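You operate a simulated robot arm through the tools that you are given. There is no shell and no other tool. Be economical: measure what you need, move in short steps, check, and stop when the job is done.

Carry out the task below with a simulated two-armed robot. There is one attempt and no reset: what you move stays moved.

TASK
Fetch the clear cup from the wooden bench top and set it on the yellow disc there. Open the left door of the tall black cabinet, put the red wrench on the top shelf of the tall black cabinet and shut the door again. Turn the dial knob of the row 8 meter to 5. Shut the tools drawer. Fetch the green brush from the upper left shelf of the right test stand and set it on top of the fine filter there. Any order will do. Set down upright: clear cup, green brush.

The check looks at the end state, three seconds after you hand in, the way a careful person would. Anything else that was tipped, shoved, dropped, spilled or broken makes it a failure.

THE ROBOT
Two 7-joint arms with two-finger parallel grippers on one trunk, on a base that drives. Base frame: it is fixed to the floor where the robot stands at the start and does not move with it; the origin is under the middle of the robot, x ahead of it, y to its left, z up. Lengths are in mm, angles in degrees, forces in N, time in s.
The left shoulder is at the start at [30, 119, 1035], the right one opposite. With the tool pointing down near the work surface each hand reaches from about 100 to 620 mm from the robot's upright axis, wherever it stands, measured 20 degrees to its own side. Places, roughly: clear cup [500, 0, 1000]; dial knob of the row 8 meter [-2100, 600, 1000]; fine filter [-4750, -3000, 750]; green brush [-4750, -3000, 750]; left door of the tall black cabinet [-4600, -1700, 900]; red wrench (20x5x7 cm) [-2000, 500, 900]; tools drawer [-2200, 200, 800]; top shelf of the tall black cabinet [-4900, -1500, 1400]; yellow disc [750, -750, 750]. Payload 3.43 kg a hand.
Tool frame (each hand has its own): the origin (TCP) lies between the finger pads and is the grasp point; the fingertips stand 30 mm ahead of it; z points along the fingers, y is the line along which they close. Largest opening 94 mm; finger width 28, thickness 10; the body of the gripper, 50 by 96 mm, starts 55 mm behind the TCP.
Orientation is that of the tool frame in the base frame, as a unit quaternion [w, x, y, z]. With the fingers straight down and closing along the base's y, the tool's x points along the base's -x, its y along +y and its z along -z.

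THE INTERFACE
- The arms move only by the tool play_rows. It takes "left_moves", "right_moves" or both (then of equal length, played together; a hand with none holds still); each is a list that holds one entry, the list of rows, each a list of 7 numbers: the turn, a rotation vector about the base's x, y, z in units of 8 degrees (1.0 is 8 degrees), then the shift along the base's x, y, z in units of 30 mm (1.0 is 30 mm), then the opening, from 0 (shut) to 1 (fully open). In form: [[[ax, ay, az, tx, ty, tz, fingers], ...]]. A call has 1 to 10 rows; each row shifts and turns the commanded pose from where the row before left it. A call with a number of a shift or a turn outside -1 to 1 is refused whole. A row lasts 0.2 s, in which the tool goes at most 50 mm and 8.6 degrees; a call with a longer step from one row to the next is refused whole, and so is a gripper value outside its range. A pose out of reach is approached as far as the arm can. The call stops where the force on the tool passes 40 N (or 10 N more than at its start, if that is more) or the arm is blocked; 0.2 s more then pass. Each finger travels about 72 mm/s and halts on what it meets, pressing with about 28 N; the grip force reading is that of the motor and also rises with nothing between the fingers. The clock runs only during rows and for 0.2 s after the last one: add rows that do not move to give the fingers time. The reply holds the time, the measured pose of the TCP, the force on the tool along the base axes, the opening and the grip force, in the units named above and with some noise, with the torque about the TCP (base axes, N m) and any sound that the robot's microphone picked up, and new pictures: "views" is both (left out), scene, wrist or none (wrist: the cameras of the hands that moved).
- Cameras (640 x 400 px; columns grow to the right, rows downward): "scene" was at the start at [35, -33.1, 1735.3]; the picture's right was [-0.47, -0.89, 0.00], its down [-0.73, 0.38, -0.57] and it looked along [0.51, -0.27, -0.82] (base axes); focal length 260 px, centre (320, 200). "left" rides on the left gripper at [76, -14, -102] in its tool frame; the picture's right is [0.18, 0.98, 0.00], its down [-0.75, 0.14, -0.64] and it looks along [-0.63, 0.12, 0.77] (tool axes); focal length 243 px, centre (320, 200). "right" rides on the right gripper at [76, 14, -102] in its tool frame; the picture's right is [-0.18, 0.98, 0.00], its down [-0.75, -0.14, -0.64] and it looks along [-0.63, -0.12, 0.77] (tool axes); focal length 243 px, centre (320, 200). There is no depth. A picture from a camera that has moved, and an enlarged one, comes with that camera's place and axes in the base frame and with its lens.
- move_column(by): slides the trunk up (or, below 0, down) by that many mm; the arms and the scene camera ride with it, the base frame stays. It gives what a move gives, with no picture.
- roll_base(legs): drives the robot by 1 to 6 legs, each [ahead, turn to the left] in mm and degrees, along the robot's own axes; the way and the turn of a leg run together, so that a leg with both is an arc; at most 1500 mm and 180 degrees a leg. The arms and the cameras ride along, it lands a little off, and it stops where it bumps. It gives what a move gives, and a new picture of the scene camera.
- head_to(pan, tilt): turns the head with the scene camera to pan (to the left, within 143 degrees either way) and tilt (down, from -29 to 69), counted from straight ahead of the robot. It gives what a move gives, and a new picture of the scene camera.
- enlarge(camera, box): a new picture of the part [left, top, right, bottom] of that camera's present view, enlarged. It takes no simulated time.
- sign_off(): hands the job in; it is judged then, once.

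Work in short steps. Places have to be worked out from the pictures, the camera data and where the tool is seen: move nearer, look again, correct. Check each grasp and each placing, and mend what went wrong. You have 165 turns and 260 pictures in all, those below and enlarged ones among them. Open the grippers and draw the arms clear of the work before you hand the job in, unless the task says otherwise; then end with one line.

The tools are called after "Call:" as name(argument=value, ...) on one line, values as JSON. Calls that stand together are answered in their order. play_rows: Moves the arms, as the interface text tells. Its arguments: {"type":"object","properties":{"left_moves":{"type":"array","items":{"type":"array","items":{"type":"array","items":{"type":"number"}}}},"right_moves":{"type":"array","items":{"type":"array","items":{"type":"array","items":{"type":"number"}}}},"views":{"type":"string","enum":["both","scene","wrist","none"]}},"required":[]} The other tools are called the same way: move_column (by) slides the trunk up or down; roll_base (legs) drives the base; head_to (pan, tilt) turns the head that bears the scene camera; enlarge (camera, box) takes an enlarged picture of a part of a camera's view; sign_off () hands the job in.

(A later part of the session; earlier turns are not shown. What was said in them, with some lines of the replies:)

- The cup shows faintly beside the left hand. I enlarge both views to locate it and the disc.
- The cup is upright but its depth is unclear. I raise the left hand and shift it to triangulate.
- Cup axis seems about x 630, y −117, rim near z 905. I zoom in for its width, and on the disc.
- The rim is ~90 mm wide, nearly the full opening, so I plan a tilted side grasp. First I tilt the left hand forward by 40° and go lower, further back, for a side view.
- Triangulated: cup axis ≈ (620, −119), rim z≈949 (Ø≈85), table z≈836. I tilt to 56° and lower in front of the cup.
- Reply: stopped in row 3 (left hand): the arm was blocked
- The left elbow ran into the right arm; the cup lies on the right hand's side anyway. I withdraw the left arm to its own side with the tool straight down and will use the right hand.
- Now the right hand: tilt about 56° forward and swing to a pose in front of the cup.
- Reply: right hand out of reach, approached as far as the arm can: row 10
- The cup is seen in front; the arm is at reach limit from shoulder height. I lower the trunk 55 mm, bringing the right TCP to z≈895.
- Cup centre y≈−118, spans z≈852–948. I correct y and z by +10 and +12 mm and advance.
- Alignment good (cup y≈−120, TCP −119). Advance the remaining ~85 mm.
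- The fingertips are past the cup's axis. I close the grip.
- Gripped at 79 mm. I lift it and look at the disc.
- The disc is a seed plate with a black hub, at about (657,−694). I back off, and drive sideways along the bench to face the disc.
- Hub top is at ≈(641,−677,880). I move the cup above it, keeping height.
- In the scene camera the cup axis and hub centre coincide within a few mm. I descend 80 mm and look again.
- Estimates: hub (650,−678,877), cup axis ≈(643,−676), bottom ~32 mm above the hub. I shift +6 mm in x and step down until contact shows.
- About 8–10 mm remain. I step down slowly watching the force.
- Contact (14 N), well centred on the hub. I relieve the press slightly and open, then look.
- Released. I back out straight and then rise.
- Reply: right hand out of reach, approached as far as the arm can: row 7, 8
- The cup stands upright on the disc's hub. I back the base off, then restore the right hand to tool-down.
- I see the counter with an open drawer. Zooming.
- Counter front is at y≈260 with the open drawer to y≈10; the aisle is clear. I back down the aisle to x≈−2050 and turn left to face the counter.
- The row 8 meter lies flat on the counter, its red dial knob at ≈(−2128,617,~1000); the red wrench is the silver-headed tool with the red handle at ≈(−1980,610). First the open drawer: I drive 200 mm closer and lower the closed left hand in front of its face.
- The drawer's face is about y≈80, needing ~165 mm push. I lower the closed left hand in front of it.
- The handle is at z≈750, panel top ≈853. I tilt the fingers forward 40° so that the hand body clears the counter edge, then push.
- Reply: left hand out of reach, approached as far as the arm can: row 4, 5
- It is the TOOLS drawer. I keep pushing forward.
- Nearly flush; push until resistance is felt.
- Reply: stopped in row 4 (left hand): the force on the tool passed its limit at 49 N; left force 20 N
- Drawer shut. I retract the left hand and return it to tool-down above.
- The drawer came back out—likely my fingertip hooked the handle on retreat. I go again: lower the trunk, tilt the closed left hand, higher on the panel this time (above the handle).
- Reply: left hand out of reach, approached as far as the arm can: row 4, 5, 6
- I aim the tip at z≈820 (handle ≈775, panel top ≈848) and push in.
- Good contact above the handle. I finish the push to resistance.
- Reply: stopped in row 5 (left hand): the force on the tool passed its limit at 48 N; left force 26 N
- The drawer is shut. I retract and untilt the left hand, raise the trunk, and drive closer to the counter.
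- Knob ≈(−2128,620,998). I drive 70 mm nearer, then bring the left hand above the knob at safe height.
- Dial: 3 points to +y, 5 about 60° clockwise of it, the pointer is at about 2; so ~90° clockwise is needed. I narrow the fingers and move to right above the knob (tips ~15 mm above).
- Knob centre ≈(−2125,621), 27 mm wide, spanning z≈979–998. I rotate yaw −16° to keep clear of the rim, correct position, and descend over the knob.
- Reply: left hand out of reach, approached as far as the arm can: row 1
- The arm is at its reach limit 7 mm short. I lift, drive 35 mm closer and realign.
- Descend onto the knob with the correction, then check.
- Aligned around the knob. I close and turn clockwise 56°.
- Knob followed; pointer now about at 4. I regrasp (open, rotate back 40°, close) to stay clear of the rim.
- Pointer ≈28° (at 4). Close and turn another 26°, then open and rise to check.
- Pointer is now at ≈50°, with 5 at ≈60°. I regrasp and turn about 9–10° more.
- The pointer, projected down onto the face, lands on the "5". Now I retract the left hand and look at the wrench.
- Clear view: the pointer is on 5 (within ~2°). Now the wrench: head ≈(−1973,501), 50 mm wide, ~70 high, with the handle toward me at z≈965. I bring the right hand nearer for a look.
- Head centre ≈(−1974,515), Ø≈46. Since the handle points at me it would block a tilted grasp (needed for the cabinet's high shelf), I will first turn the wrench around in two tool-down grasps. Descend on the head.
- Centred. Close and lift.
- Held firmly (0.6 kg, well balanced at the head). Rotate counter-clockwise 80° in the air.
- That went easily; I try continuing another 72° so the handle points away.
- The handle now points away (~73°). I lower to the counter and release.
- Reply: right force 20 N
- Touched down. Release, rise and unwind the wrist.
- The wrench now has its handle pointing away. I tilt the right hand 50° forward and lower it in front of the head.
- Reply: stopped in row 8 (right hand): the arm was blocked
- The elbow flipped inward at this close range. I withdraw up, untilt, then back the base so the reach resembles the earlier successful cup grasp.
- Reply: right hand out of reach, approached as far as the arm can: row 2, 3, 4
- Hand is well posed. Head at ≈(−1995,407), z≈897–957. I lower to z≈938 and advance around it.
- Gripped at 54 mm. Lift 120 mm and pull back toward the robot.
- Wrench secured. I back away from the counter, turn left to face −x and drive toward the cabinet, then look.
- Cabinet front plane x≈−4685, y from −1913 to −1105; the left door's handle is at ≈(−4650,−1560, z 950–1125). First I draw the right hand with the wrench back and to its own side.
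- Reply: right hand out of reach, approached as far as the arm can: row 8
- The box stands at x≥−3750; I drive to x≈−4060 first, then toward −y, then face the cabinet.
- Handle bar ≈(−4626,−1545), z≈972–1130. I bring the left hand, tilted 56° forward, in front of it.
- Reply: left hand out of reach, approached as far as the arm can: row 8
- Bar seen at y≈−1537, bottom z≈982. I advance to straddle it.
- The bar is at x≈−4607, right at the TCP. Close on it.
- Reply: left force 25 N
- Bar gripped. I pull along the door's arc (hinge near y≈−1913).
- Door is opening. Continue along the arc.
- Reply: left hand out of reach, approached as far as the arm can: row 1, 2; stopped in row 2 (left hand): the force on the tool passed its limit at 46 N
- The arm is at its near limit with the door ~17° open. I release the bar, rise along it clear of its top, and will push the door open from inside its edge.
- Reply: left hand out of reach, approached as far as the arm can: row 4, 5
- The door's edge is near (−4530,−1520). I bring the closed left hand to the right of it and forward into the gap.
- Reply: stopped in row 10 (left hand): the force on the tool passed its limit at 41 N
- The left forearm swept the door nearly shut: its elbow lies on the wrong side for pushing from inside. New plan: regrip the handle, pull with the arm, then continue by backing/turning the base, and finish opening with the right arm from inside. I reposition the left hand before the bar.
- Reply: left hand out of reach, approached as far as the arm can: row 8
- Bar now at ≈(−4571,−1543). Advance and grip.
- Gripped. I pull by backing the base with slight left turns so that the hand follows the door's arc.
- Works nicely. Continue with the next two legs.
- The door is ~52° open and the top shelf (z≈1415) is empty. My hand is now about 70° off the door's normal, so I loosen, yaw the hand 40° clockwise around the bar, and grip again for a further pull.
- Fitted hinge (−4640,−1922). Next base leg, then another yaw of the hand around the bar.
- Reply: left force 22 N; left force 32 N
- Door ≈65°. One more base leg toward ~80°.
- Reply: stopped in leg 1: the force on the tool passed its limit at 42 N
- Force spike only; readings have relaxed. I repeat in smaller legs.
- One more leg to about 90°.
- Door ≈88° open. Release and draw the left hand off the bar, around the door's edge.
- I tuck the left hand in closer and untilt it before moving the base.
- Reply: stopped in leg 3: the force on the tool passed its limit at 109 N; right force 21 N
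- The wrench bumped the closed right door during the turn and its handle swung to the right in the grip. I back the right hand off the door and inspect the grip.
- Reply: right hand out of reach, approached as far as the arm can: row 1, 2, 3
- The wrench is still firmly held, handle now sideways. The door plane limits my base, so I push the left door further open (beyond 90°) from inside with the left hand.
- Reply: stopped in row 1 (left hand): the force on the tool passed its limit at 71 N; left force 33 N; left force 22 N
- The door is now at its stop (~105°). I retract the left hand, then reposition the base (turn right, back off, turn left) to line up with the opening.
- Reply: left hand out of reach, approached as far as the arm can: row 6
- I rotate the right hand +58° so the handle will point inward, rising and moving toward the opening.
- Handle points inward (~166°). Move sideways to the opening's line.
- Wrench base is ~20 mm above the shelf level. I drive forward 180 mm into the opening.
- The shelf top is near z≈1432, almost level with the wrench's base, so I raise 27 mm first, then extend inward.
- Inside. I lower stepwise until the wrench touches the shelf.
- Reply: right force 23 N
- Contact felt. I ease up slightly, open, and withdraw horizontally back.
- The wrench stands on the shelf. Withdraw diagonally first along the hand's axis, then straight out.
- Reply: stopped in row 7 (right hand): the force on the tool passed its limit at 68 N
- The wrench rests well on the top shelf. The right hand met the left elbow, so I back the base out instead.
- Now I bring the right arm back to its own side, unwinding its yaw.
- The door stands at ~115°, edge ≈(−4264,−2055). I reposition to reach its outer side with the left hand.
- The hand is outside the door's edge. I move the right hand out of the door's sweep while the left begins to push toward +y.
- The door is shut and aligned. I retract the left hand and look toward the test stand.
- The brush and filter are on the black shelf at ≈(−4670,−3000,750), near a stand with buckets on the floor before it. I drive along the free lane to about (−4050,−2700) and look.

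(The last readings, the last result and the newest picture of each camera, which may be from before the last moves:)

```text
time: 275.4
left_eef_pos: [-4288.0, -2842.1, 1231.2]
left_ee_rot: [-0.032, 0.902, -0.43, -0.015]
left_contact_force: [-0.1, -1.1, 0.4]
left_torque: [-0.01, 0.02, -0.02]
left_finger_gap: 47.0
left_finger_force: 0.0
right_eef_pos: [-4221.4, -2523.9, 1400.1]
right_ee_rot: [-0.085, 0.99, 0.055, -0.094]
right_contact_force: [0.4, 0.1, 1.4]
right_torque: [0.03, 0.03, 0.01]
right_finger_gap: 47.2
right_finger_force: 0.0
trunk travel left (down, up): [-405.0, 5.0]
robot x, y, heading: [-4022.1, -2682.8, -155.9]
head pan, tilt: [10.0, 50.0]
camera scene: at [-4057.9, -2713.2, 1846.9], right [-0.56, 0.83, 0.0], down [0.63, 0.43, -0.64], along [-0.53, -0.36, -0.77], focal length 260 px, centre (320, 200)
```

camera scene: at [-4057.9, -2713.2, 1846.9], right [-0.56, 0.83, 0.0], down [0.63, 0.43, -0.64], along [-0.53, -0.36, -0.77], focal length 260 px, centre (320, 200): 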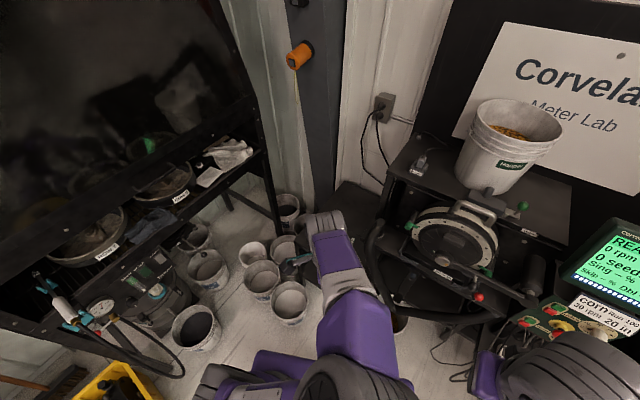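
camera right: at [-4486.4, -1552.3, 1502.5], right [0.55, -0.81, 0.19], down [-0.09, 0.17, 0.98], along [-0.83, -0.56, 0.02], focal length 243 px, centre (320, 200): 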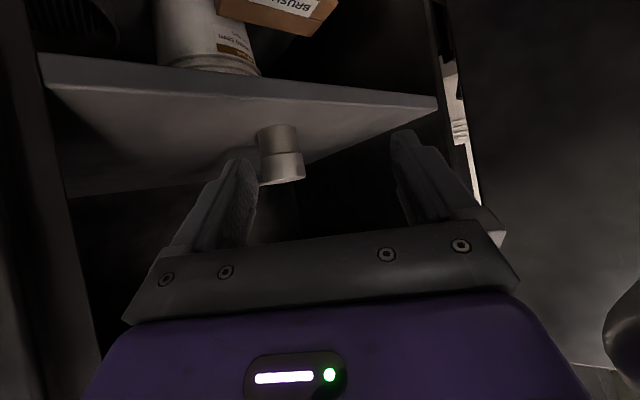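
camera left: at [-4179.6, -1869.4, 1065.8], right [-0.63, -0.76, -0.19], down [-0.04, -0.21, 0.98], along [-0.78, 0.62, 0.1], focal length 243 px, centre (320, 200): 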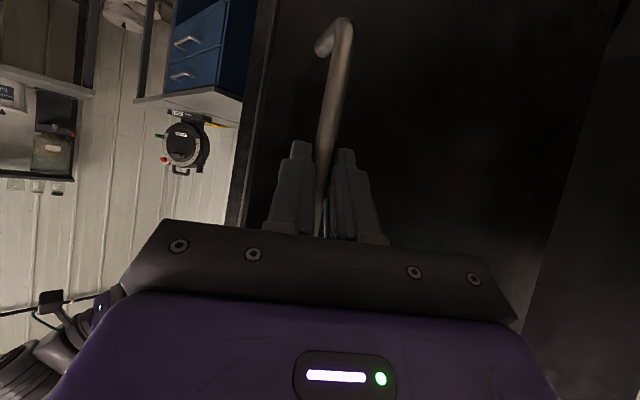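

Call:
play_rows(left_moves=[[[0, 0, 0, 0.8, -0.6, 0, 0.5], [0, 0, 0, 0.8, -0.8, 0, 0.5], [0, 0, 0, 0.8, -0.8, 0, 0.5], [0, 0, 0, 0.8, -0.8, 0, 0.5], [0, 0, 0, 0.8, -0.8, 0, 0.5], [0, 0, 0, 0.6, -0.6, 0, 0.8]]], views="scene")

Call:
enlarge(camera="scene", box=[250, 160, 490, 360])

```text
time: 276.8
left_eef_pos: [-4147.8, -2975.7, 1231.2]
left_ee_rot: [-0.032, 0.902, -0.431, -0.015]
left_contact_force: [-0.5, -0.6, -0.2]
left_torque: [0.02, 0.02, 0.03]
left_finger_gap: 75.4
left_finger_force: 0.0
right_eef_pos: [-4221.3, -2525.2, 1399.7]
right_ee_rot: [-0.085, 0.99, 0.055, -0.094]
right_contact_force: [-0.4, -0.4, 0.9]
right_torque: [0.02, 0.02, 0.0]
right_finger_gap: 47.0
right_finger_force: 0.1
trunk travel left (down, up): [-405.0, 5.0]
robot x, y, heading: [-4020.5, -2682.7, -155.8]
head pan, tilt: [10.0, 50.0]
camera scene: at [-4057.9, -2714.1, 1846.8], right [-0.56, 0.83, 0.0], down [0.63, 0.43, -0.64], along [-0.53, -0.36, -0.77], focal length 260 px, centre (320, 200)
```

scene: 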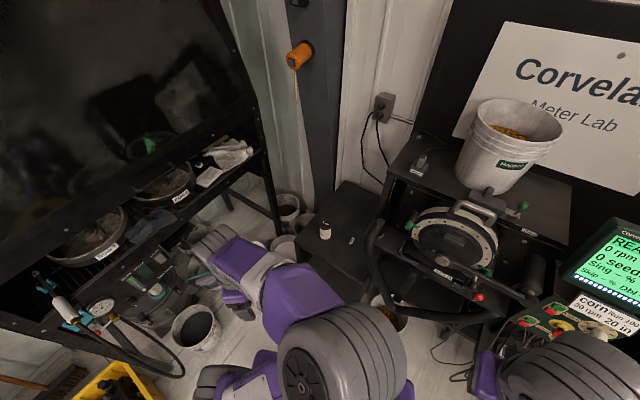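

```text
2.00 times, centred on (370, 260) of scene
camera zoom: at [-4057.9, -2714.1, 1846.8], right [-0.56, 0.83, 0.0], down [0.63, 0.43, -0.64], along [-0.53, -0.36, -0.77], focal length 519 px, centre (220, 80)
```

zoom: 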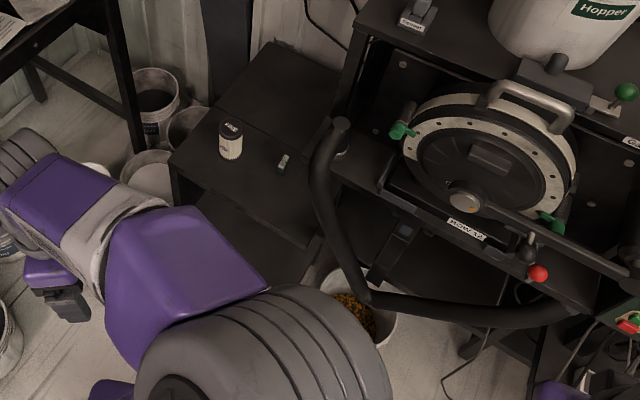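

Call:
enlarge(camera="scene", box=[305, 205, 385, 255])

```text
8.00 times, centred on (345, 230) of scene
camera zoom: at [-4057.9, -2714.1, 1846.8], right [-0.56, 0.83, 0.0], down [0.63, 0.43, -0.64], along [-0.53, -0.36, -0.77], focal length 2078 px, centre (120, -40)
```

zoom: 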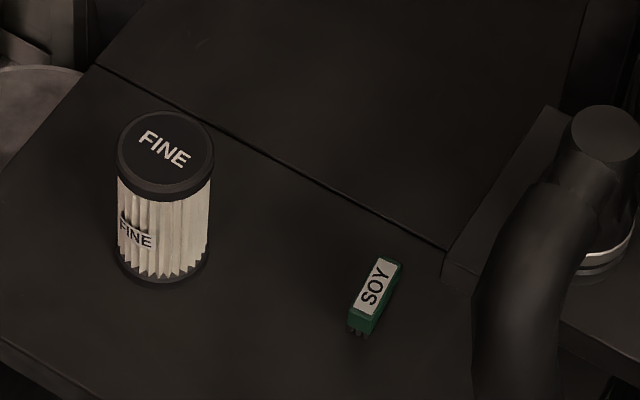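

The green brush ("SOY", ~50×18 mm, axis roughly along x) is near (−4748,−2976), shelf z≈620; the filter marked FINE is at ≈(−4708,−3120), top ≈735. I approach between the buckets on heading ~212°, then lower the trunk.

Call:
roll_base(legs=[[0, 66], [-125, 0], [0, -58], [225, 0]])

Call:
move_column(by=-330)

Call:
head_to(pan=0, tilt=50)

```text
time: 284.9
left_eef_pos: [-4295.6, -2991.5, 1230.9]
left_ee_rot: [-0.03, 0.932, -0.362, -0.017]
left_contact_force: [0.3, 0.2, -0.1]
left_torque: [0.0, -0.01, 0.0]
left_finger_gap: 75.1
left_finger_force: 0.1
right_eef_pos: [-4436.1, -2554.0, 1401.1]
right_ee_rot: [-0.078, 0.983, 0.128, -0.101]
right_contact_force: [0.1, -0.7, -0.6]
right_torque: [-0.01, 0.02, 0.01]
right_finger_gap: 47.2
right_finger_force: 0.0
trunk travel left (down, up): [-405.0, 5.0]
robot x, y, heading: [-4214.0, -2684.7, -147.3]
head pan, tilt: [10.0, 50.0]
camera scene: at [-4245.2, -2717.0, 1846.9], right [-0.68, 0.73, 0.0], down [0.56, 0.52, -0.64], along [-0.47, -0.44, -0.77], focal length 260 px, centre (320, 200)
```

scene: 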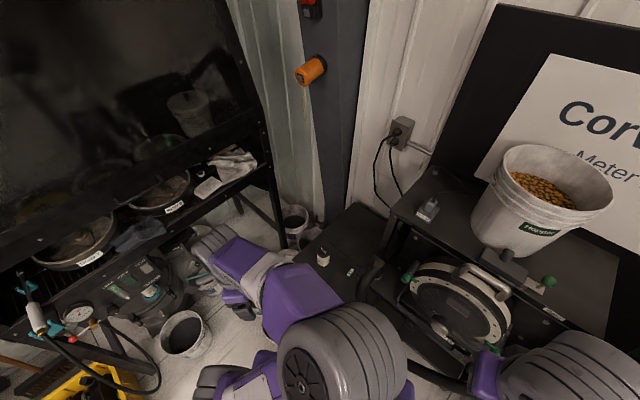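

```text
time: 288.1
left_eef_pos: [-4295.2, -2990.7, 901.9]
left_ee_rot: [-0.031, 0.931, -0.362, -0.017]
left_contact_force: [0.3, 0.1, 0.2]
left_torque: [-0.01, -0.01, -0.01]
left_finger_gap: 75.4
left_finger_force: 0.0
right_eef_pos: [-4436.4, -2555.3, 1069.4]
right_ee_rot: [-0.078, 0.983, 0.129, -0.1]
right_contact_force: [0.5, -0.1, -1.2]
right_torque: [0.04, -0.04, -0.01]
right_finger_gap: 47.2
right_finger_force: 0.1
trunk travel left (down, up): [-75.0, 335.0]
robot x, y, heading: [-4213.6, -2679.2, -147.1]
head pan, tilt: [10.0, 50.0]
```

```text
time: 288.8
left_eef_pos: [-4296.7, -2988.6, 901.5]
left_ee_rot: [-0.031, 0.931, -0.362, -0.017]
left_contact_force: [0.0, 0.4, -0.3]
left_torque: [0.0, 0.01, -0.01]
left_finger_gap: 75.2
left_finger_force: 0.0
right_eef_pos: [-4435.3, -2552.3, 1070.8]
right_ee_rot: [-0.078, 0.984, 0.128, -0.099]
right_contact_force: [-0.1, 0.8, -0.7]
right_torque: [-0.05, 0.0, 0.01]
right_finger_gap: 46.9
right_finger_force: 0.0
trunk travel left (down, up): [-75.0, 335.0]
robot x, y, heading: [-4217.5, -2678.4, -147.0]
head pan, tilt: [0.0, 50.0]
camera scene: at [-4253.7, -2706.7, 1516.9], right [-0.54, 0.84, 0.0], down [0.64, 0.42, -0.64], along [-0.54, -0.35, -0.77], focal length 260 px, centre (320, 200)
```

scene: 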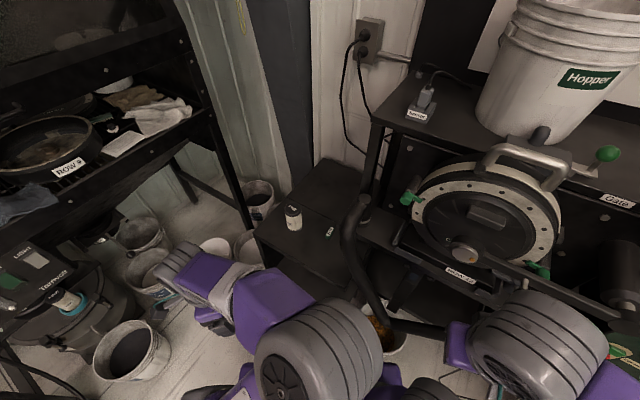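

Call:
enlarge(camera="scene", box=[270, 190, 366, 250])

```text
6.67 times, centred on (318, 220) of scene
camera zoom: at [-4253.7, -2706.7, 1516.9], right [-0.54, 0.84, 0.0], down [0.64, 0.42, -0.64], along [-0.54, -0.35, -0.77], focal length 1731 px, centre (333, 67)
```

zoom: 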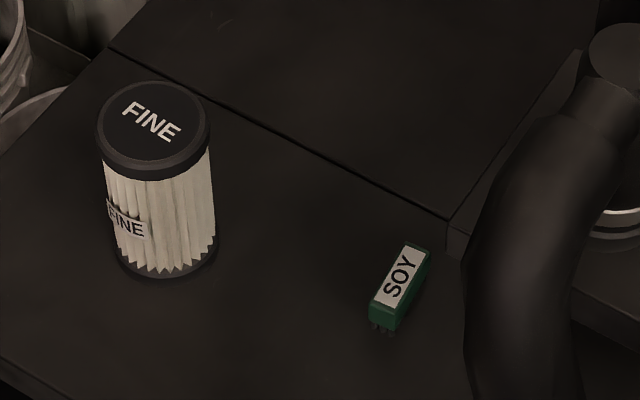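

Brush top centre ≈(−4742,−2974,655), filter top centre ≈(−4703,−3117,747). I swing the left hand toward the brush at safe height, turning it +56° to align with the brush.

Call:
play_rows(left_moves=[[[0, 0, 0.7, -0.8, 0, 0, 0.6], [0, 0, 0.7, -0.95, 0, 0, 0.5], [0, 0, 0.7, -0.95, 0, 0, 0.5], [0, 0, 0.7, -0.95, 0, 0, 0.5], [0, 0, 0.7, -0.95, 0, 0, 0.5], [0, 0, 0.7, -0.95, 0, 0, 0.5], [0, 0, 0.7, -0.95, 0, 0, 0.5], [0, 0, 0.7, -0.95, 0, 0, 0.5], [0, 0, 0.7, -0.95, 0, 0, 0.5], [0, 0, 0.7, -0.95, 0, 0, 0.5]]], views="both")

```text
time: 291.0
left_eef_pos: [-4576.0, -2989.0, 900.2]
left_ee_rot: [-0.019, 0.992, 0.118, -0.029]
left_contact_force: [0.2, -0.5, 0.6]
left_torque: [0.02, 0.04, -0.01]
left_finger_gap: 46.9
left_finger_force: 0.1
right_eef_pos: [-4435.3, -2553.8, 1070.2]
right_ee_rot: [-0.078, 0.983, 0.129, -0.1]
right_contact_force: [-0.3, 0.1, -0.3]
right_torque: [-0.02, 0.01, 0.02]
right_finger_gap: 46.9
right_finger_force: 0.0
trunk travel left (down, up): [-75.0, 335.0]
robot x, y, heading: [-4216.2, -2680.5, -147.0]
head pan, tilt: [0.0, 50.0]
camera scene: at [-4254.1, -2706.7, 1516.8], right [-0.54, 0.84, 0.0], down [0.64, 0.42, -0.64], along [-0.54, -0.35, -0.77], focal length 260 px, centre (320, 200)
camera left: at [-4498.6, -2959.8, 999.3], right [0.41, -0.91, -0.05], down [-0.66, -0.33, 0.67], along [-0.63, -0.24, -0.74], focal length 243 px, centre (320, 200)
```

scene: 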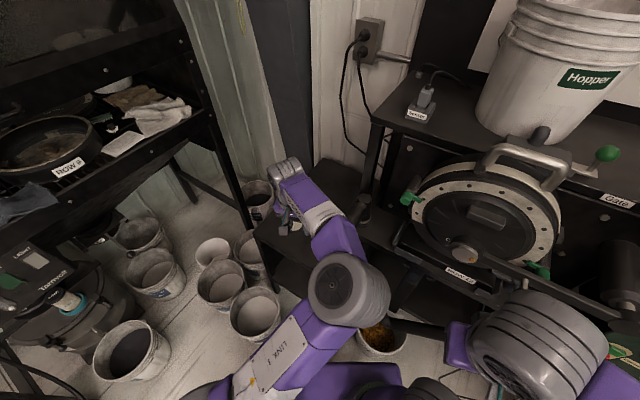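
left: 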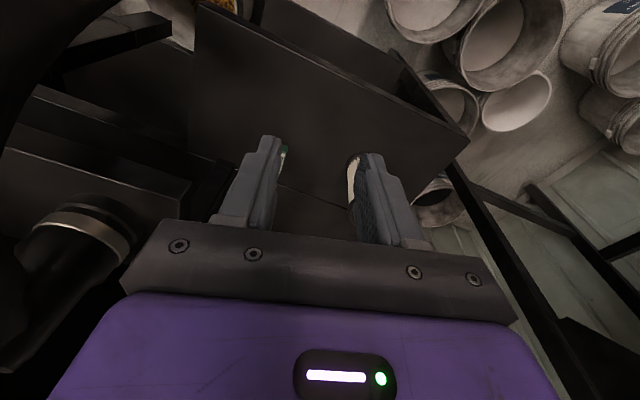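

Tracking well: brush ≈(−4735,−2975). I move over it with a 15° tilt and lower to z≈760.

Call:
play_rows(left_moves=[[[-0.2, 0.9, 0, -0.9, 0.1, -0.5, 0.5], [-0.2, 0.9, 0, -0.9, 0.1, -0.7, 0.5], [0, 0, 0, -0.9, 0.1, -0.7, 0.5], [0, 0, 0, -0.9, 0.1, -0.8, 0.5], [0, 0, 0, -0.9, 0, -0.8, 0.5], [0, 0, 0, -0.6, 0, -0.8, 0.5], [0, 0, 0, 0, 0, 0, 0.5]]], views="both")

```text
time: 292.6
left_eef_pos: [-4729.5, -2977.5, 770.9]
left_ee_rot: [-0.006, 0.981, 0.112, -0.157]
left_contact_force: [0.7, -1.1, 0.4]
left_torque: [0.03, 0.01, 0.0]
left_finger_gap: 47.0
left_finger_force: 0.1
right_eef_pos: [-4436.5, -2554.0, 1070.0]
right_ee_rot: [-0.078, 0.983, 0.129, -0.1]
right_contact_force: [-0.1, -0.8, 0.4]
right_torque: [0.02, 0.0, 0.02]
right_finger_gap: 46.9
right_finger_force: 0.0
trunk travel left (down, up): [-75.0, 335.0]
robot x, y, heading: [-4217.8, -2684.1, -147.4]
head pan, tilt: [0.0, 50.0]
camera scene: at [-4253.6, -2706.5, 1516.9], right [-0.54, 0.84, 0.0], down [0.64, 0.42, -0.64], along [-0.54, -0.35, -0.77], focal length 260 px, centre (320, 200)
camera left: at [-4630.2, -2943.8, 846.2], right [0.39, -0.92, -0.1], down [-0.47, -0.29, 0.83], along [-0.79, -0.28, -0.54], focal length 243 px, centre (320, 200)
```

scene: 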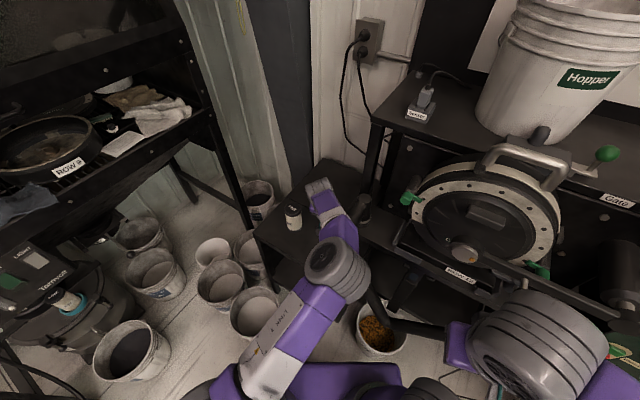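
left: 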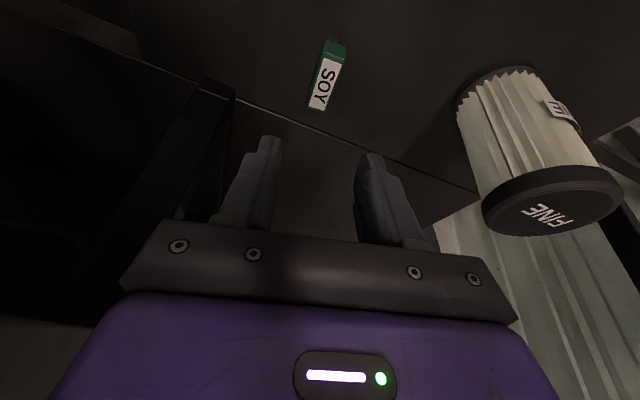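

Very clear. Brush centre ≈(−4744,−2976). Descend to z≈668.

Call:
play_rows(left_moves=[[[0, 0, 0, -0.33, 0.05, -0.7, 0.5], [0, 0, 0, 0, 0, -0.9, 0.5], [0, 0, 0, 0, 0, -0.9, 0.5], [0, 0, 0, 0, 0, -0.6, 0.5], [0, 0, 0, 0, 0, -0.3, 0.5], [0, 0, 0, 0, 0, 0, 0.5]]], views="wrist")

```text
time: 294.0
left_eef_pos: [-4738.9, -2976.5, 673.6]
left_ee_rot: [-0.005, 0.98, 0.113, -0.161]
left_contact_force: [5.3, 2.2, 21.8]
left_torque: [-0.48, -0.38, 0.22]
left_finger_gap: 45.9
left_finger_force: 0.0
right_eef_pos: [-4435.2, -2553.0, 1070.6]
right_ee_rot: [-0.077, 0.983, 0.129, -0.101]
right_contact_force: [0.8, 0.0, 0.3]
right_torque: [-0.02, 0.02, -0.01]
right_finger_gap: 47.0
right_finger_force: 0.0
trunk travel left (down, up): [-75.0, 335.0]
robot x, y, heading: [-4213.3, -2680.5, -147.4]
head pan, tilt: [0.0, 50.0]
camera left: at [-4639.5, -2941.4, 747.7], right [0.39, -0.92, -0.1], down [-0.46, -0.29, 0.84], along [-0.8, -0.28, -0.54], focal length 243 px, centre (320, 200)
```

left: 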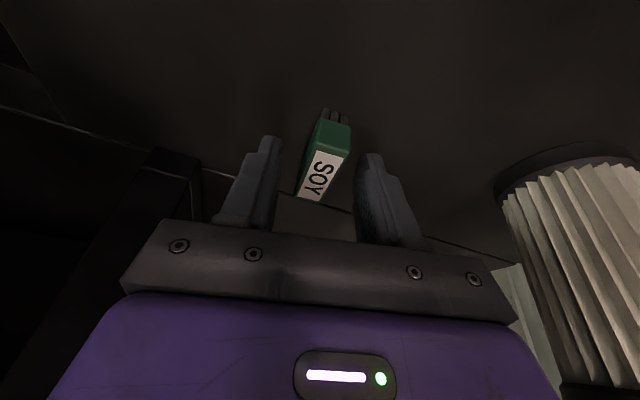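

Fingertips touch the shelf (z≈641), brush between them. Raise 4 mm and close.

Call:
play_rows(left_moves=[[[0, 0, 0, 0, 0, 0.15, 0.5], [0, 0, 0, 0, 0, 0, 0.3], [0, 0, 0, 0, 0, 0, 0.1], [0, 0, 0, 0, 0, 0, 0.1], [0, 0, 0, 0, 0, 0, 0.1]]], views="wrist")

```text
time: 295.2
left_eef_pos: [-4738.5, -2975.2, 673.5]
left_ee_rot: [-0.006, 0.981, 0.113, -0.156]
left_contact_force: [0.3, 0.8, -0.4]
left_torque: [0.01, 0.03, 0.01]
left_finger_gap: 20.7
left_finger_force: 28.1
right_eef_pos: [-4436.4, -2554.3, 1070.6]
right_ee_rot: [-0.078, 0.983, 0.129, -0.1]
right_contact_force: [0.5, 0.0, -0.1]
right_torque: [0.01, 0.0, 0.01]
right_finger_gap: 47.1
right_finger_force: 0.0
trunk travel left (down, up): [-75.0, 335.0]
robot x, y, heading: [-4214.3, -2680.8, -147.4]
head pan, tilt: [0.0, 50.0]
camera left: at [-4639.0, -2941.6, 749.5], right [0.39, -0.92, -0.1], down [-0.47, -0.29, 0.83], along [-0.79, -0.28, -0.54], focal length 243 px, centre (320, 200)
```

left: 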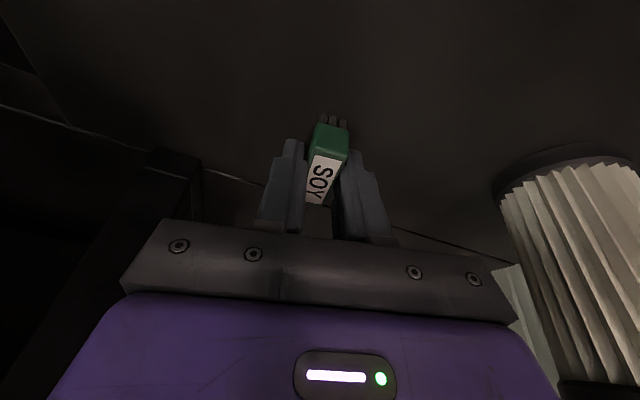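

Gripped (20.7 mm). Lift 180 mm straight up and look at the filter.

Call:
play_rows(left_moves=[[[0, 0, 0, 0, 0, 0.5, 0.1], [0, 0, 0, 0, 0, 0.9, 0.1], [0, 0, 0, 0, 0, 1, 0.1], [0, 0, 0, 0, 0, 1, 0.1], [0, 0, 0, 0, -0.3, 1, 0.1], [0, 0, 0, 0, -0.8, 1, 0.1], [0, 0, 0, 0, -0.8, 0.6, 0.1], [0, 0, 0, 0, 0, 0, 0.1]]], views="both")

```text
time: 297.0
left_eef_pos: [-4738.5, -3033.0, 856.0]
left_ee_rot: [-0.005, 0.981, 0.113, -0.156]
left_contact_force: [0.7, 0.2, -0.5]
left_torque: [-0.01, 0.01, -0.04]
left_finger_gap: 21.0
left_finger_force: 28.0
right_eef_pos: [-4436.6, -2554.5, 1070.5]
right_ee_rot: [-0.078, 0.983, 0.129, -0.1]
right_contact_force: [0.1, -0.3, 0.6]
right_torque: [-0.03, -0.01, 0.0]
right_finger_gap: 47.0
right_finger_force: 0.0
trunk travel left (down, up): [-75.0, 335.0]
robot x, y, heading: [-4214.2, -2682.1, -147.2]
head pan, tilt: [0.0, 50.0]
camera scene: at [-4253.8, -2706.5, 1516.8], right [-0.54, 0.84, 0.0], down [0.64, 0.42, -0.64], along [-0.54, -0.35, -0.77], focal length 260 px, centre (320, 200)
camera left: at [-4638.8, -3000.0, 930.6], right [0.39, -0.92, -0.1], down [-0.47, -0.29, 0.83], along [-0.79, -0.28, -0.54], focal length 243 px, centre (320, 200)
```

scene: 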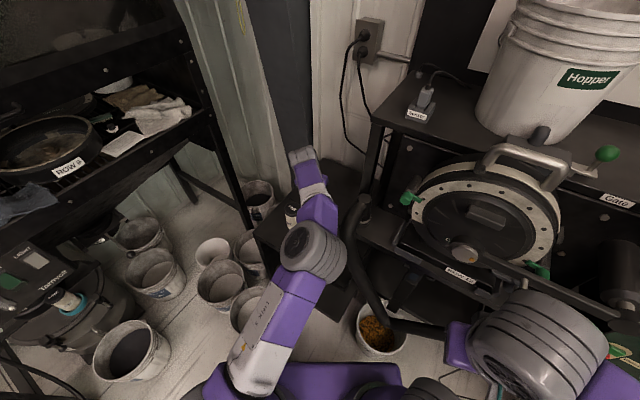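
left: 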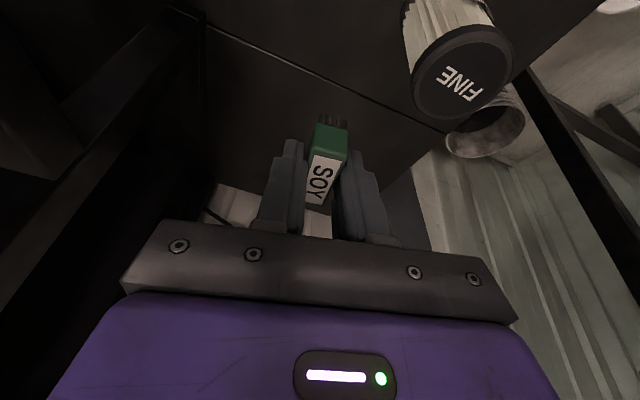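

Filter top triangulates to ≈(−4688,−3106,762), Ø≈70. Brush centre is ~13 mm behind my TCP in x. I move over the filter.

Call:
play_rows(left_moves=[[[0, 0, 0, 0.4, -0.8, 0, 0.1], [0, 0, 0, 0.4, -0.9, 0, 0.1], [0, 0, 0, 0.43, -0.87, -0.2, 0.1], [0, 0, 0, 0, 0, -0.5, 0.1], [0, 0, 0, 0, 0, -0.4, 0.1], [0, 0, 0, 0, 0, 0, 0.1]]], views="both")

Call:
enlarge(camera="scene", box=[260, 130, 356, 250])

```text
time: 298.4
left_eef_pos: [-4702.3, -3110.0, 822.1]
left_ee_rot: [-0.006, 0.981, 0.113, -0.158]
left_contact_force: [-0.3, -0.7, -1.5]
left_torque: [-0.06, 0.01, 0.0]
left_finger_gap: 21.1
left_finger_force: 28.3
right_eef_pos: [-4435.3, -2555.1, 1069.3]
right_ee_rot: [-0.078, 0.984, 0.129, -0.1]
right_contact_force: [-0.2, 0.3, -0.1]
right_torque: [-0.03, -0.04, -0.02]
right_finger_gap: 47.1
right_finger_force: 0.1
trunk travel left (down, up): [-75.0, 335.0]
robot x, y, heading: [-4213.3, -2682.0, -147.0]
head pan, tilt: [0.0, 50.0]
camera scene: at [-4253.7, -2706.6, 1516.9], right [-0.54, 0.84, 0.0], down [0.64, 0.42, -0.64], along [-0.54, -0.35, -0.77], focal length 260 px, centre (320, 200)
camera left: at [-4602.0, -3077.0, 897.4], right [0.39, -0.92, -0.1], down [-0.47, -0.29, 0.83], along [-0.79, -0.28, -0.54], focal length 243 px, centre (320, 200)
```

scene: 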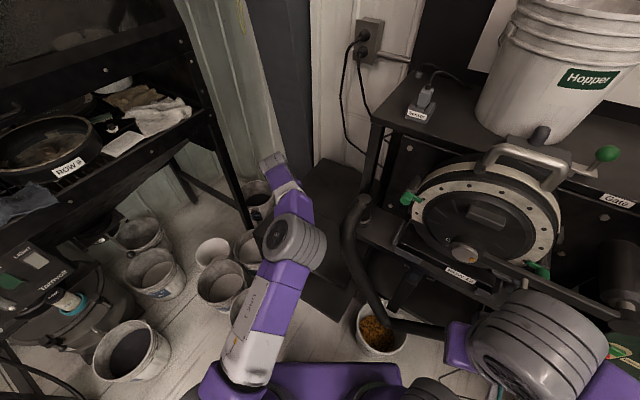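
left: 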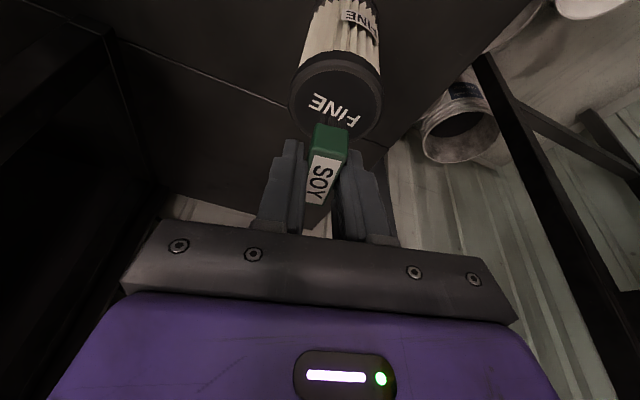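

```text
3.33 times, centred on (308, 190) of scene
camera zoom: at [-4253.7, -2706.6, 1516.9], right [-0.54, 0.84, 0.0], down [0.64, 0.42, -0.64], along [-0.54, -0.35, -0.77], focal length 866 px, centre (360, 233)
```

zoom: 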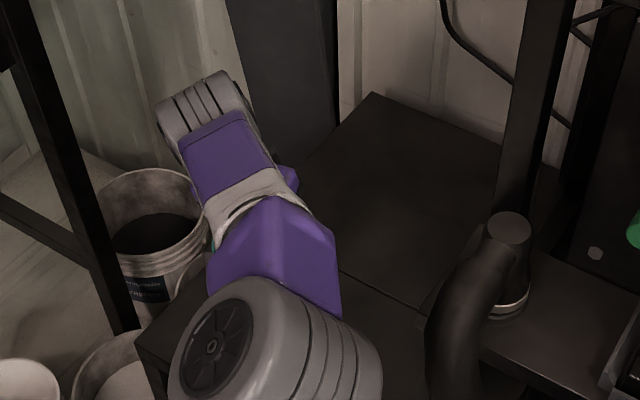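

Re-evaluating the brush's ends, its centre is about at my TCP, so I shift +10 mm in x and descend gently.

Call:
play_rows(left_moves=[[[0, 0, 0, 0.33, 0.03, 0, 0.1], [0, 0, 0, 0, 0, -0.3, 0.1], [0, 0, 0, 0, 0, -0.25, 0.1], [0, 0, 0, 0, 0, 0, 0.1]]], views="wrist")

Call:
enlarge(camera="left", box=[240, 60, 420, 220])

```text
time: 299.4
left_eef_pos: [-4691.2, -3109.1, 804.8]
left_ee_rot: [-0.007, 0.981, 0.114, -0.157]
left_contact_force: [0.3, -0.8, -0.6]
left_torque: [0.0, 0.01, 0.0]
left_finger_gap: 21.2
left_finger_force: 28.2
right_eef_pos: [-4436.7, -2554.3, 1070.3]
right_ee_rot: [-0.078, 0.983, 0.129, -0.101]
right_contact_force: [-0.7, 0.7, -0.7]
right_torque: [-0.02, -0.01, -0.01]
right_finger_gap: 46.9
right_finger_force: 0.0
trunk travel left (down, up): [-75.0, 335.0]
robot x, y, heading: [-4217.9, -2680.1, -147.1]
head pan, tilt: [0.0, 50.0]
camera left: at [-4592.5, -3075.6, 880.4], right [0.39, -0.92, -0.1], down [-0.47, -0.29, 0.83], along [-0.79, -0.28, -0.54], focal length 243 px, centre (320, 200)
```

left: 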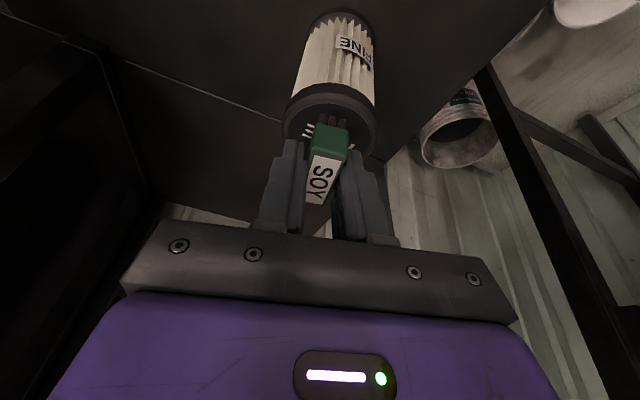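

```text
2.50 times, centred on (330, 140) of left
camera zoom: at [-4592.5, -3075.6, 880.4], right [0.39, -0.92, -0.1], down [-0.47, -0.29, 0.83], along [-0.79, -0.28, -0.54], focal length 606 px, centre (295, 350)
```

zoom: 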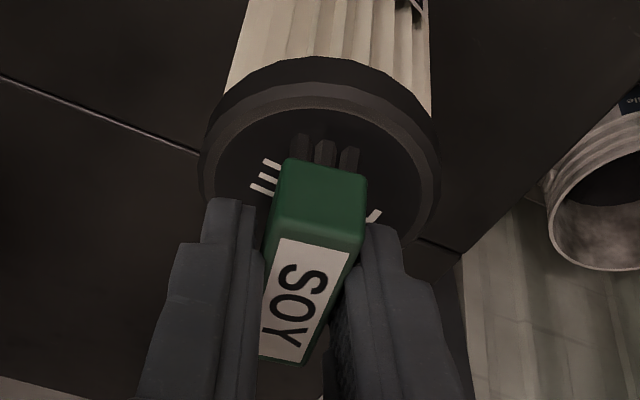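

The near end would end up at the rim after lowering, so I shift back 8 mm along the brush axis and lower to contact.

Call:
play_rows(left_moves=[[[0, 0, 0, -0.27, -0.04, 0, 0.1], [0, 0, 0, 0, 0, -0.12, 0.1], [0, 0, 0, 0, 0, -0.1, 0.1], [0, 0, 0, 0, 0, 0, 0.1]]], views="wrist")

Call:
enlarge(camera="left", box=[240, 60, 420, 220])

```text
time: 300.4
left_eef_pos: [-4701.4, -3110.9, 798.6]
left_ee_rot: [-0.005, 0.981, 0.113, -0.157]
left_contact_force: [-1.0, 0.3, -0.1]
left_torque: [0.0, -0.05, -0.01]
left_finger_gap: 21.0
left_finger_force: 27.9
right_eef_pos: [-4435.4, -2554.7, 1070.4]
right_ee_rot: [-0.078, 0.983, 0.13, -0.1]
right_contact_force: [0.5, -0.5, 0.0]
right_torque: [0.01, -0.04, 0.02]
right_finger_gap: 46.8
right_finger_force: 0.1
trunk travel left (down, up): [-75.0, 335.0]
robot x, y, heading: [-4213.8, -2681.7, -147.2]
head pan, tilt: [0.0, 50.0]
camera left: at [-4600.7, -3076.8, 873.2], right [0.39, -0.92, -0.1], down [-0.47, -0.29, 0.83], along [-0.79, -0.28, -0.54], focal length 243 px, centre (320, 200)
```

left: 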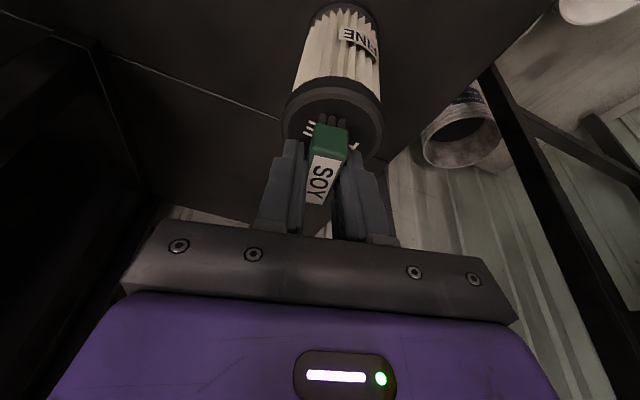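

```text
2.50 times, centred on (330, 140) of left
camera zoom: at [-4600.7, -3076.8, 873.2], right [0.39, -0.92, -0.1], down [-0.47, -0.29, 0.83], along [-0.79, -0.28, -0.54], focal length 606 px, centre (295, 350)
```

zoom: 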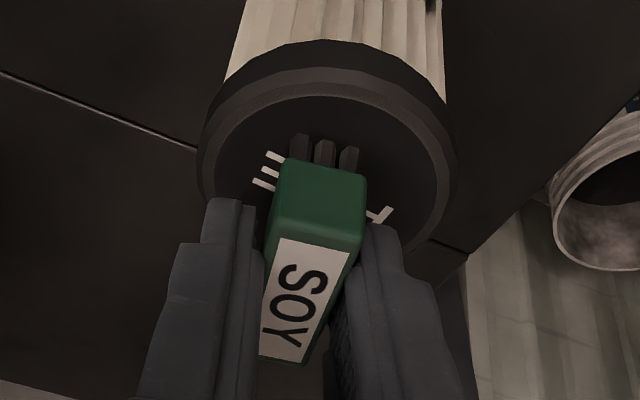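

Call:
play_rows(left_moves=[[[0, 0, 0, 0, 0, -0.1, 0.1], [0, 0, 0, 0, 0, -0.1, 0.1], [0, 0, 0, 0, 0, 0, 0.1]]], views="none")

Call:
play_rows(left_moves=[[[0, 0, 0, 0, 0, -0.07, 0.1], [0, 0, 0, 0, 0, 0, 0.1]]], views="wrist")

Call:
enlarge(camera="left", box=[240, 60, 420, 220])

```text
time: 301.2
left_eef_pos: [-4700.4, -3110.6, 793.8]
left_ee_rot: [-0.005, 0.981, 0.113, -0.158]
left_contact_force: [-0.8, -0.4, 5.6]
left_torque: [-0.02, -0.14, -0.03]
left_finger_gap: 21.2
left_finger_force: 28.0
right_eef_pos: [-4436.2, -2553.8, 1069.6]
right_ee_rot: [-0.077, 0.983, 0.129, -0.101]
right_contact_force: [-0.5, -0.1, 0.3]
right_torque: [-0.02, 0.0, 0.0]
right_finger_gap: 46.9
right_finger_force: 0.1
trunk travel left (down, up): [-75.0, 335.0]
robot x, y, heading: [-4211.9, -2680.9, -147.3]
head pan, tilt: [0.0, 50.0]
```

```text
time: 301.8
left_eef_pos: [-4700.0, -3110.1, 793.4]
left_ee_rot: [-0.004, 0.981, 0.113, -0.159]
left_contact_force: [1.6, -0.6, 21.7]
left_torque: [-0.08, -0.47, 0.03]
left_finger_gap: 20.8
left_finger_force: 28.0
right_eef_pos: [-4435.0, -2552.3, 1070.9]
right_ee_rot: [-0.078, 0.983, 0.129, -0.102]
right_contact_force: [0.0, 0.2, -0.1]
right_torque: [0.02, -0.03, 0.0]
right_finger_gap: 46.8
right_finger_force: 0.0
trunk travel left (down, up): [-75.0, 335.0]
robot x, y, heading: [-4216.2, -2679.4, -147.2]
head pan, tilt: [0.0, 50.0]
camera left: at [-4599.7, -3076.4, 868.0], right [0.39, -0.92, -0.1], down [-0.46, -0.29, 0.84], along [-0.8, -0.28, -0.54], focal length 243 px, centre (320, 200)
```

left: 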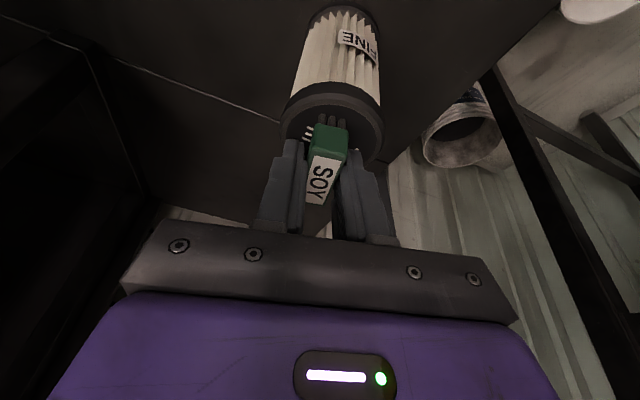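

```text
2.50 times, centred on (330, 140) of left
camera zoom: at [-4599.7, -3076.4, 868.0], right [0.39, -0.92, -0.1], down [-0.46, -0.29, 0.84], along [-0.8, -0.28, -0.54], focal length 606 px, centre (295, 350)
```

zoom: 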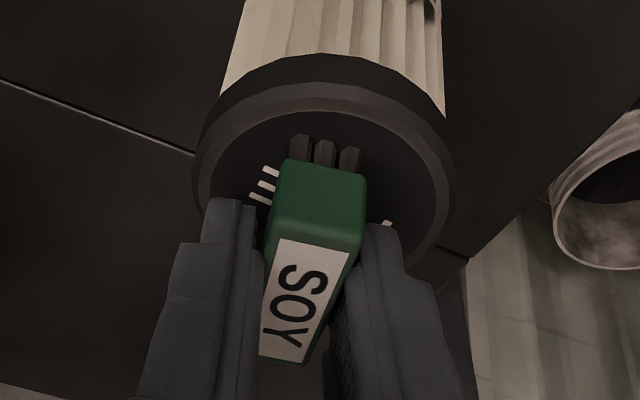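

In contact, well centred on the filter. Ease up 1 mm, open, and rise.

Call:
play_rows(left_moves=[[[0, 0, 0, 0, 0, 0.05, 0.15], [0, 0, 0, 0, 0, 0, 0.25], [0, 0, 0, 0, 0, 0, 0.4], [0, 0, 0, 0, 0, 0, 0.45], [0, 0, 0, 0, 0, 0.4, 0.45], [0, 0, 0, 0, 0, 0.8, 0.45], [0, 0, 0, 0, 0, 1, 0.45], [0, 0, 0, 0, 0, 0.5, 0.45], [0, 0, 0, 0, 0, 0, 0.45]]], views="wrist")

```text
time: 303.8
left_eef_pos: [-4699.2, -3111.0, 873.9]
left_ee_rot: [-0.006, 0.981, 0.113, -0.158]
left_contact_force: [-0.2, 0.6, 0.5]
left_torque: [-0.01, 0.01, -0.03]
left_finger_gap: 42.4
left_finger_force: 0.0
right_eef_pos: [-4435.7, -2554.2, 1070.3]
right_ee_rot: [-0.079, 0.983, 0.13, -0.1]
right_contact_force: [-0.1, -0.1, -0.5]
right_torque: [0.0, 0.04, -0.03]
right_finger_gap: 47.0
right_finger_force: 0.0
trunk travel left (down, up): [-75.0, 335.0]
robot x, y, heading: [-4216.8, -2681.0, -147.1]
head pan, tilt: [0.0, 50.0]
camera left: at [-4601.0, -3076.5, 948.8], right [0.39, -0.92, -0.1], down [-0.47, -0.29, 0.83], along [-0.79, -0.28, -0.54], focal length 243 px, centre (320, 200)
```

left: 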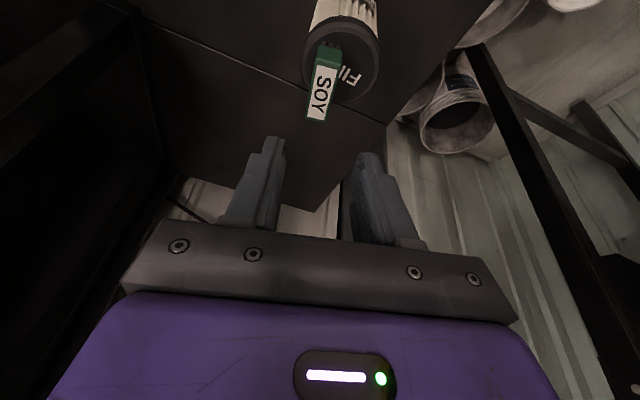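

Call:
enlarge(camera="left", box=[270, 10, 410, 140])

```text
3.08 times, centred on (340, 75) of left
camera zoom: at [-4601.0, -3076.5, 948.8], right [0.39, -0.92, -0.1], down [-0.47, -0.29, 0.83], along [-0.79, -0.28, -0.54], focal length 746 px, centre (258, 585)
```

zoom: 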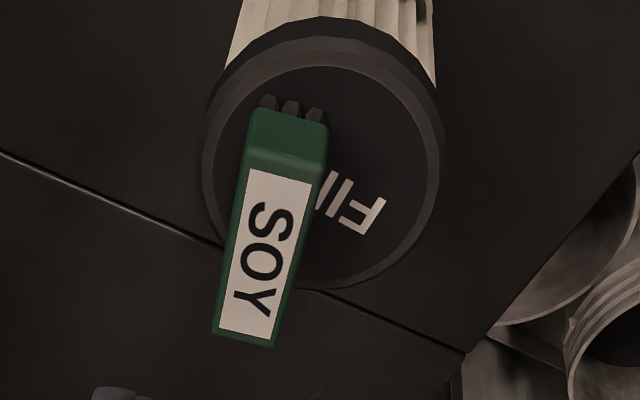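

The brush stands upright on the filter top, its centre ~10 mm off the middle but fully supported. I withdraw the hand upward and back, then view the result from the head camera.

Call:
play_rows(left_moves=[[[0, 0, 0, 0, 0, 0.9, 0.45], [0, 0, 0, 0.1, 0, 1, 0.45], [0, 0, 0, 0.5, 0, 0.8, 0.45], [0, 0, 0, 0.9, 0.2, 0.3, 0.45], [0, 0, 0, 1, 0.2, 0, 0.45], [0, 0, 0, 1, 0.1, 0, 0.45], [0, 0, 0, 1, 0, 0, 0.45], [0, 0, 0, 1, 0, 0, 0.45], [0, 0, 0, 1, -0.3, 0, 0.45], [0, 0, 0, 1, -0.3, 0, 0.45]]], views="scene")

Call:
enlarge(camera="scene", box=[250, 170, 346, 250])

```text
time: 306.0
left_eef_pos: [-4474.2, -3113.5, 963.6]
left_ee_rot: [-0.005, 0.981, 0.114, -0.156]
left_contact_force: [0.0, -0.5, -0.1]
left_torque: [0.0, 0.0, -0.03]
left_finger_gap: 42.3
left_finger_force: 0.1
right_eef_pos: [-4435.1, -2555.1, 1070.4]
right_ee_rot: [-0.078, 0.983, 0.129, -0.102]
right_contact_force: [0.0, -0.3, 0.9]
right_torque: [-0.03, -0.01, -0.01]
right_finger_gap: 47.0
right_finger_force: 0.1
trunk travel left (down, up): [-75.0, 335.0]
robot x, y, heading: [-4213.9, -2678.2, -146.8]
head pan, tilt: [0.0, 50.0]
camera scene: at [-4253.4, -2706.8, 1516.9], right [-0.54, 0.84, 0.0], down [0.64, 0.42, -0.64], along [-0.54, -0.35, -0.77], focal length 260 px, centre (320, 200)
```

scene: 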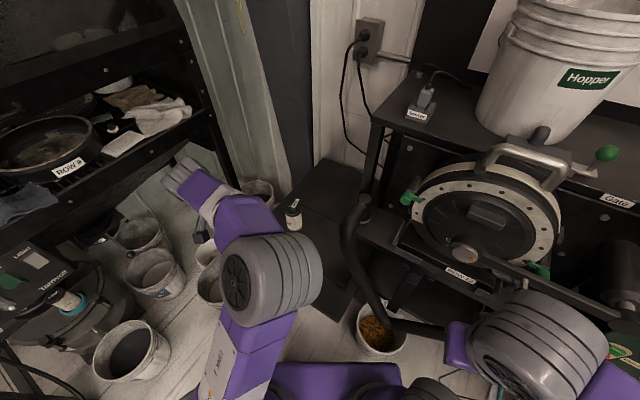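

```text
5.00 times, centred on (298, 210) of scene
camera zoom: at [-4253.4, -2706.8, 1516.9], right [-0.54, 0.84, 0.0], down [0.64, 0.42, -0.64], along [-0.54, -0.35, -0.77], focal length 1299 px, centre (430, 150)
```

zoom: 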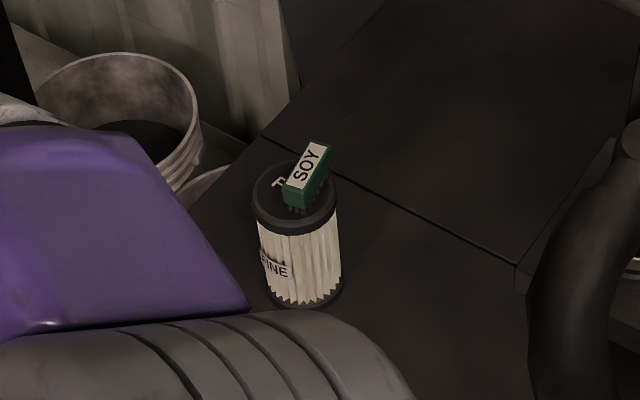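

The brush stands upright on the filter. I back away along the same line and glance at the cabinet door to confirm it stayed shut.

Call:
roll_base(legs=[[-250, 0]])

Call:
head_to(pan=-75, tilt=10)

```text
time: 307.8
left_eef_pos: [-4266.2, -2979.2, 963.4]
left_ee_rot: [-0.005, 0.981, 0.114, -0.158]
left_contact_force: [0.3, 0.0, -0.2]
left_torque: [0.01, 0.02, -0.01]
left_finger_gap: 42.1
left_finger_force: 0.1
right_eef_pos: [-4229.0, -2420.4, 1070.3]
right_ee_rot: [-0.078, 0.983, 0.132, -0.101]
right_contact_force: [0.0, -0.6, 0.4]
right_torque: [-0.02, 0.04, 0.0]
right_finger_gap: 46.9
right_finger_force: 0.1
trunk travel left (down, up): [-75.0, 335.0]
robot x, y, heading: [-4007.8, -2543.4, -147.0]
head pan, tilt: [0.0, 50.0]
camera scene: at [-4045.4, -2571.9, 1516.9], right [-0.54, 0.84, 0.0], down [0.64, 0.42, -0.64], along [-0.54, -0.35, -0.77], focal length 260 px, centre (320, 200)
```

scene: 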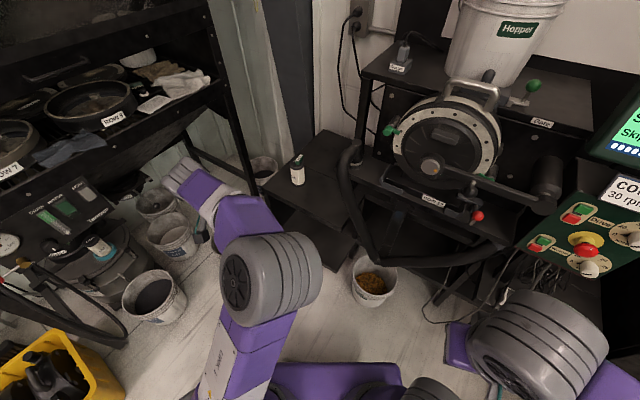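

```text
time: 309.3
left_eef_pos: [-4266.9, -2979.8, 963.0]
left_ee_rot: [-0.005, 0.981, 0.114, -0.156]
left_contact_force: [-0.3, -0.4, -0.3]
left_torque: [0.0, 0.01, 0.0]
left_finger_gap: 42.5
left_finger_force: 0.1
right_eef_pos: [-4229.0, -2420.5, 1071.0]
right_ee_rot: [-0.078, 0.983, 0.131, -0.1]
right_contact_force: [0.0, -0.6, -0.8]
right_torque: [0.01, -0.02, 0.02]
right_finger_gap: 47.0
right_finger_force: 0.1
trunk travel left (down, up): [-75.0, 335.0]
robot x, y, heading: [-4007.7, -2547.7, -147.0]
head pan, tilt: [-75.0, 10.0]
camera scene: at [-4050.7, -2468.3, 1578.7], right [0.67, 0.74, 0.0], down [0.13, -0.12, -0.98], along [-0.73, 0.66, -0.17], focal length 260 px, centre (320, 200)
```

scene: 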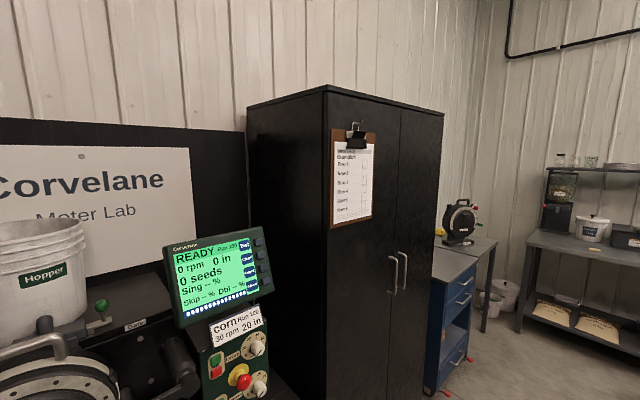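

The cabinet is shut, the brush still stands on the filter, and both arms are clear with open grippers. I hand in.

Call:
sign_off()

```text
The job is handed in.
```

All five parts of the job are done and handed in: the cup is on the disc, the wrench is on the top shelf with the cabinet door shut, the row 8 dial is at 5, the tools drawer is shut, and the brush is on the fine filter. The cup sits on the disc's black hub, the brush stands about 10 mm off the filter's centre, and the wrench bumped the closed right cabinet door once without visible harm.
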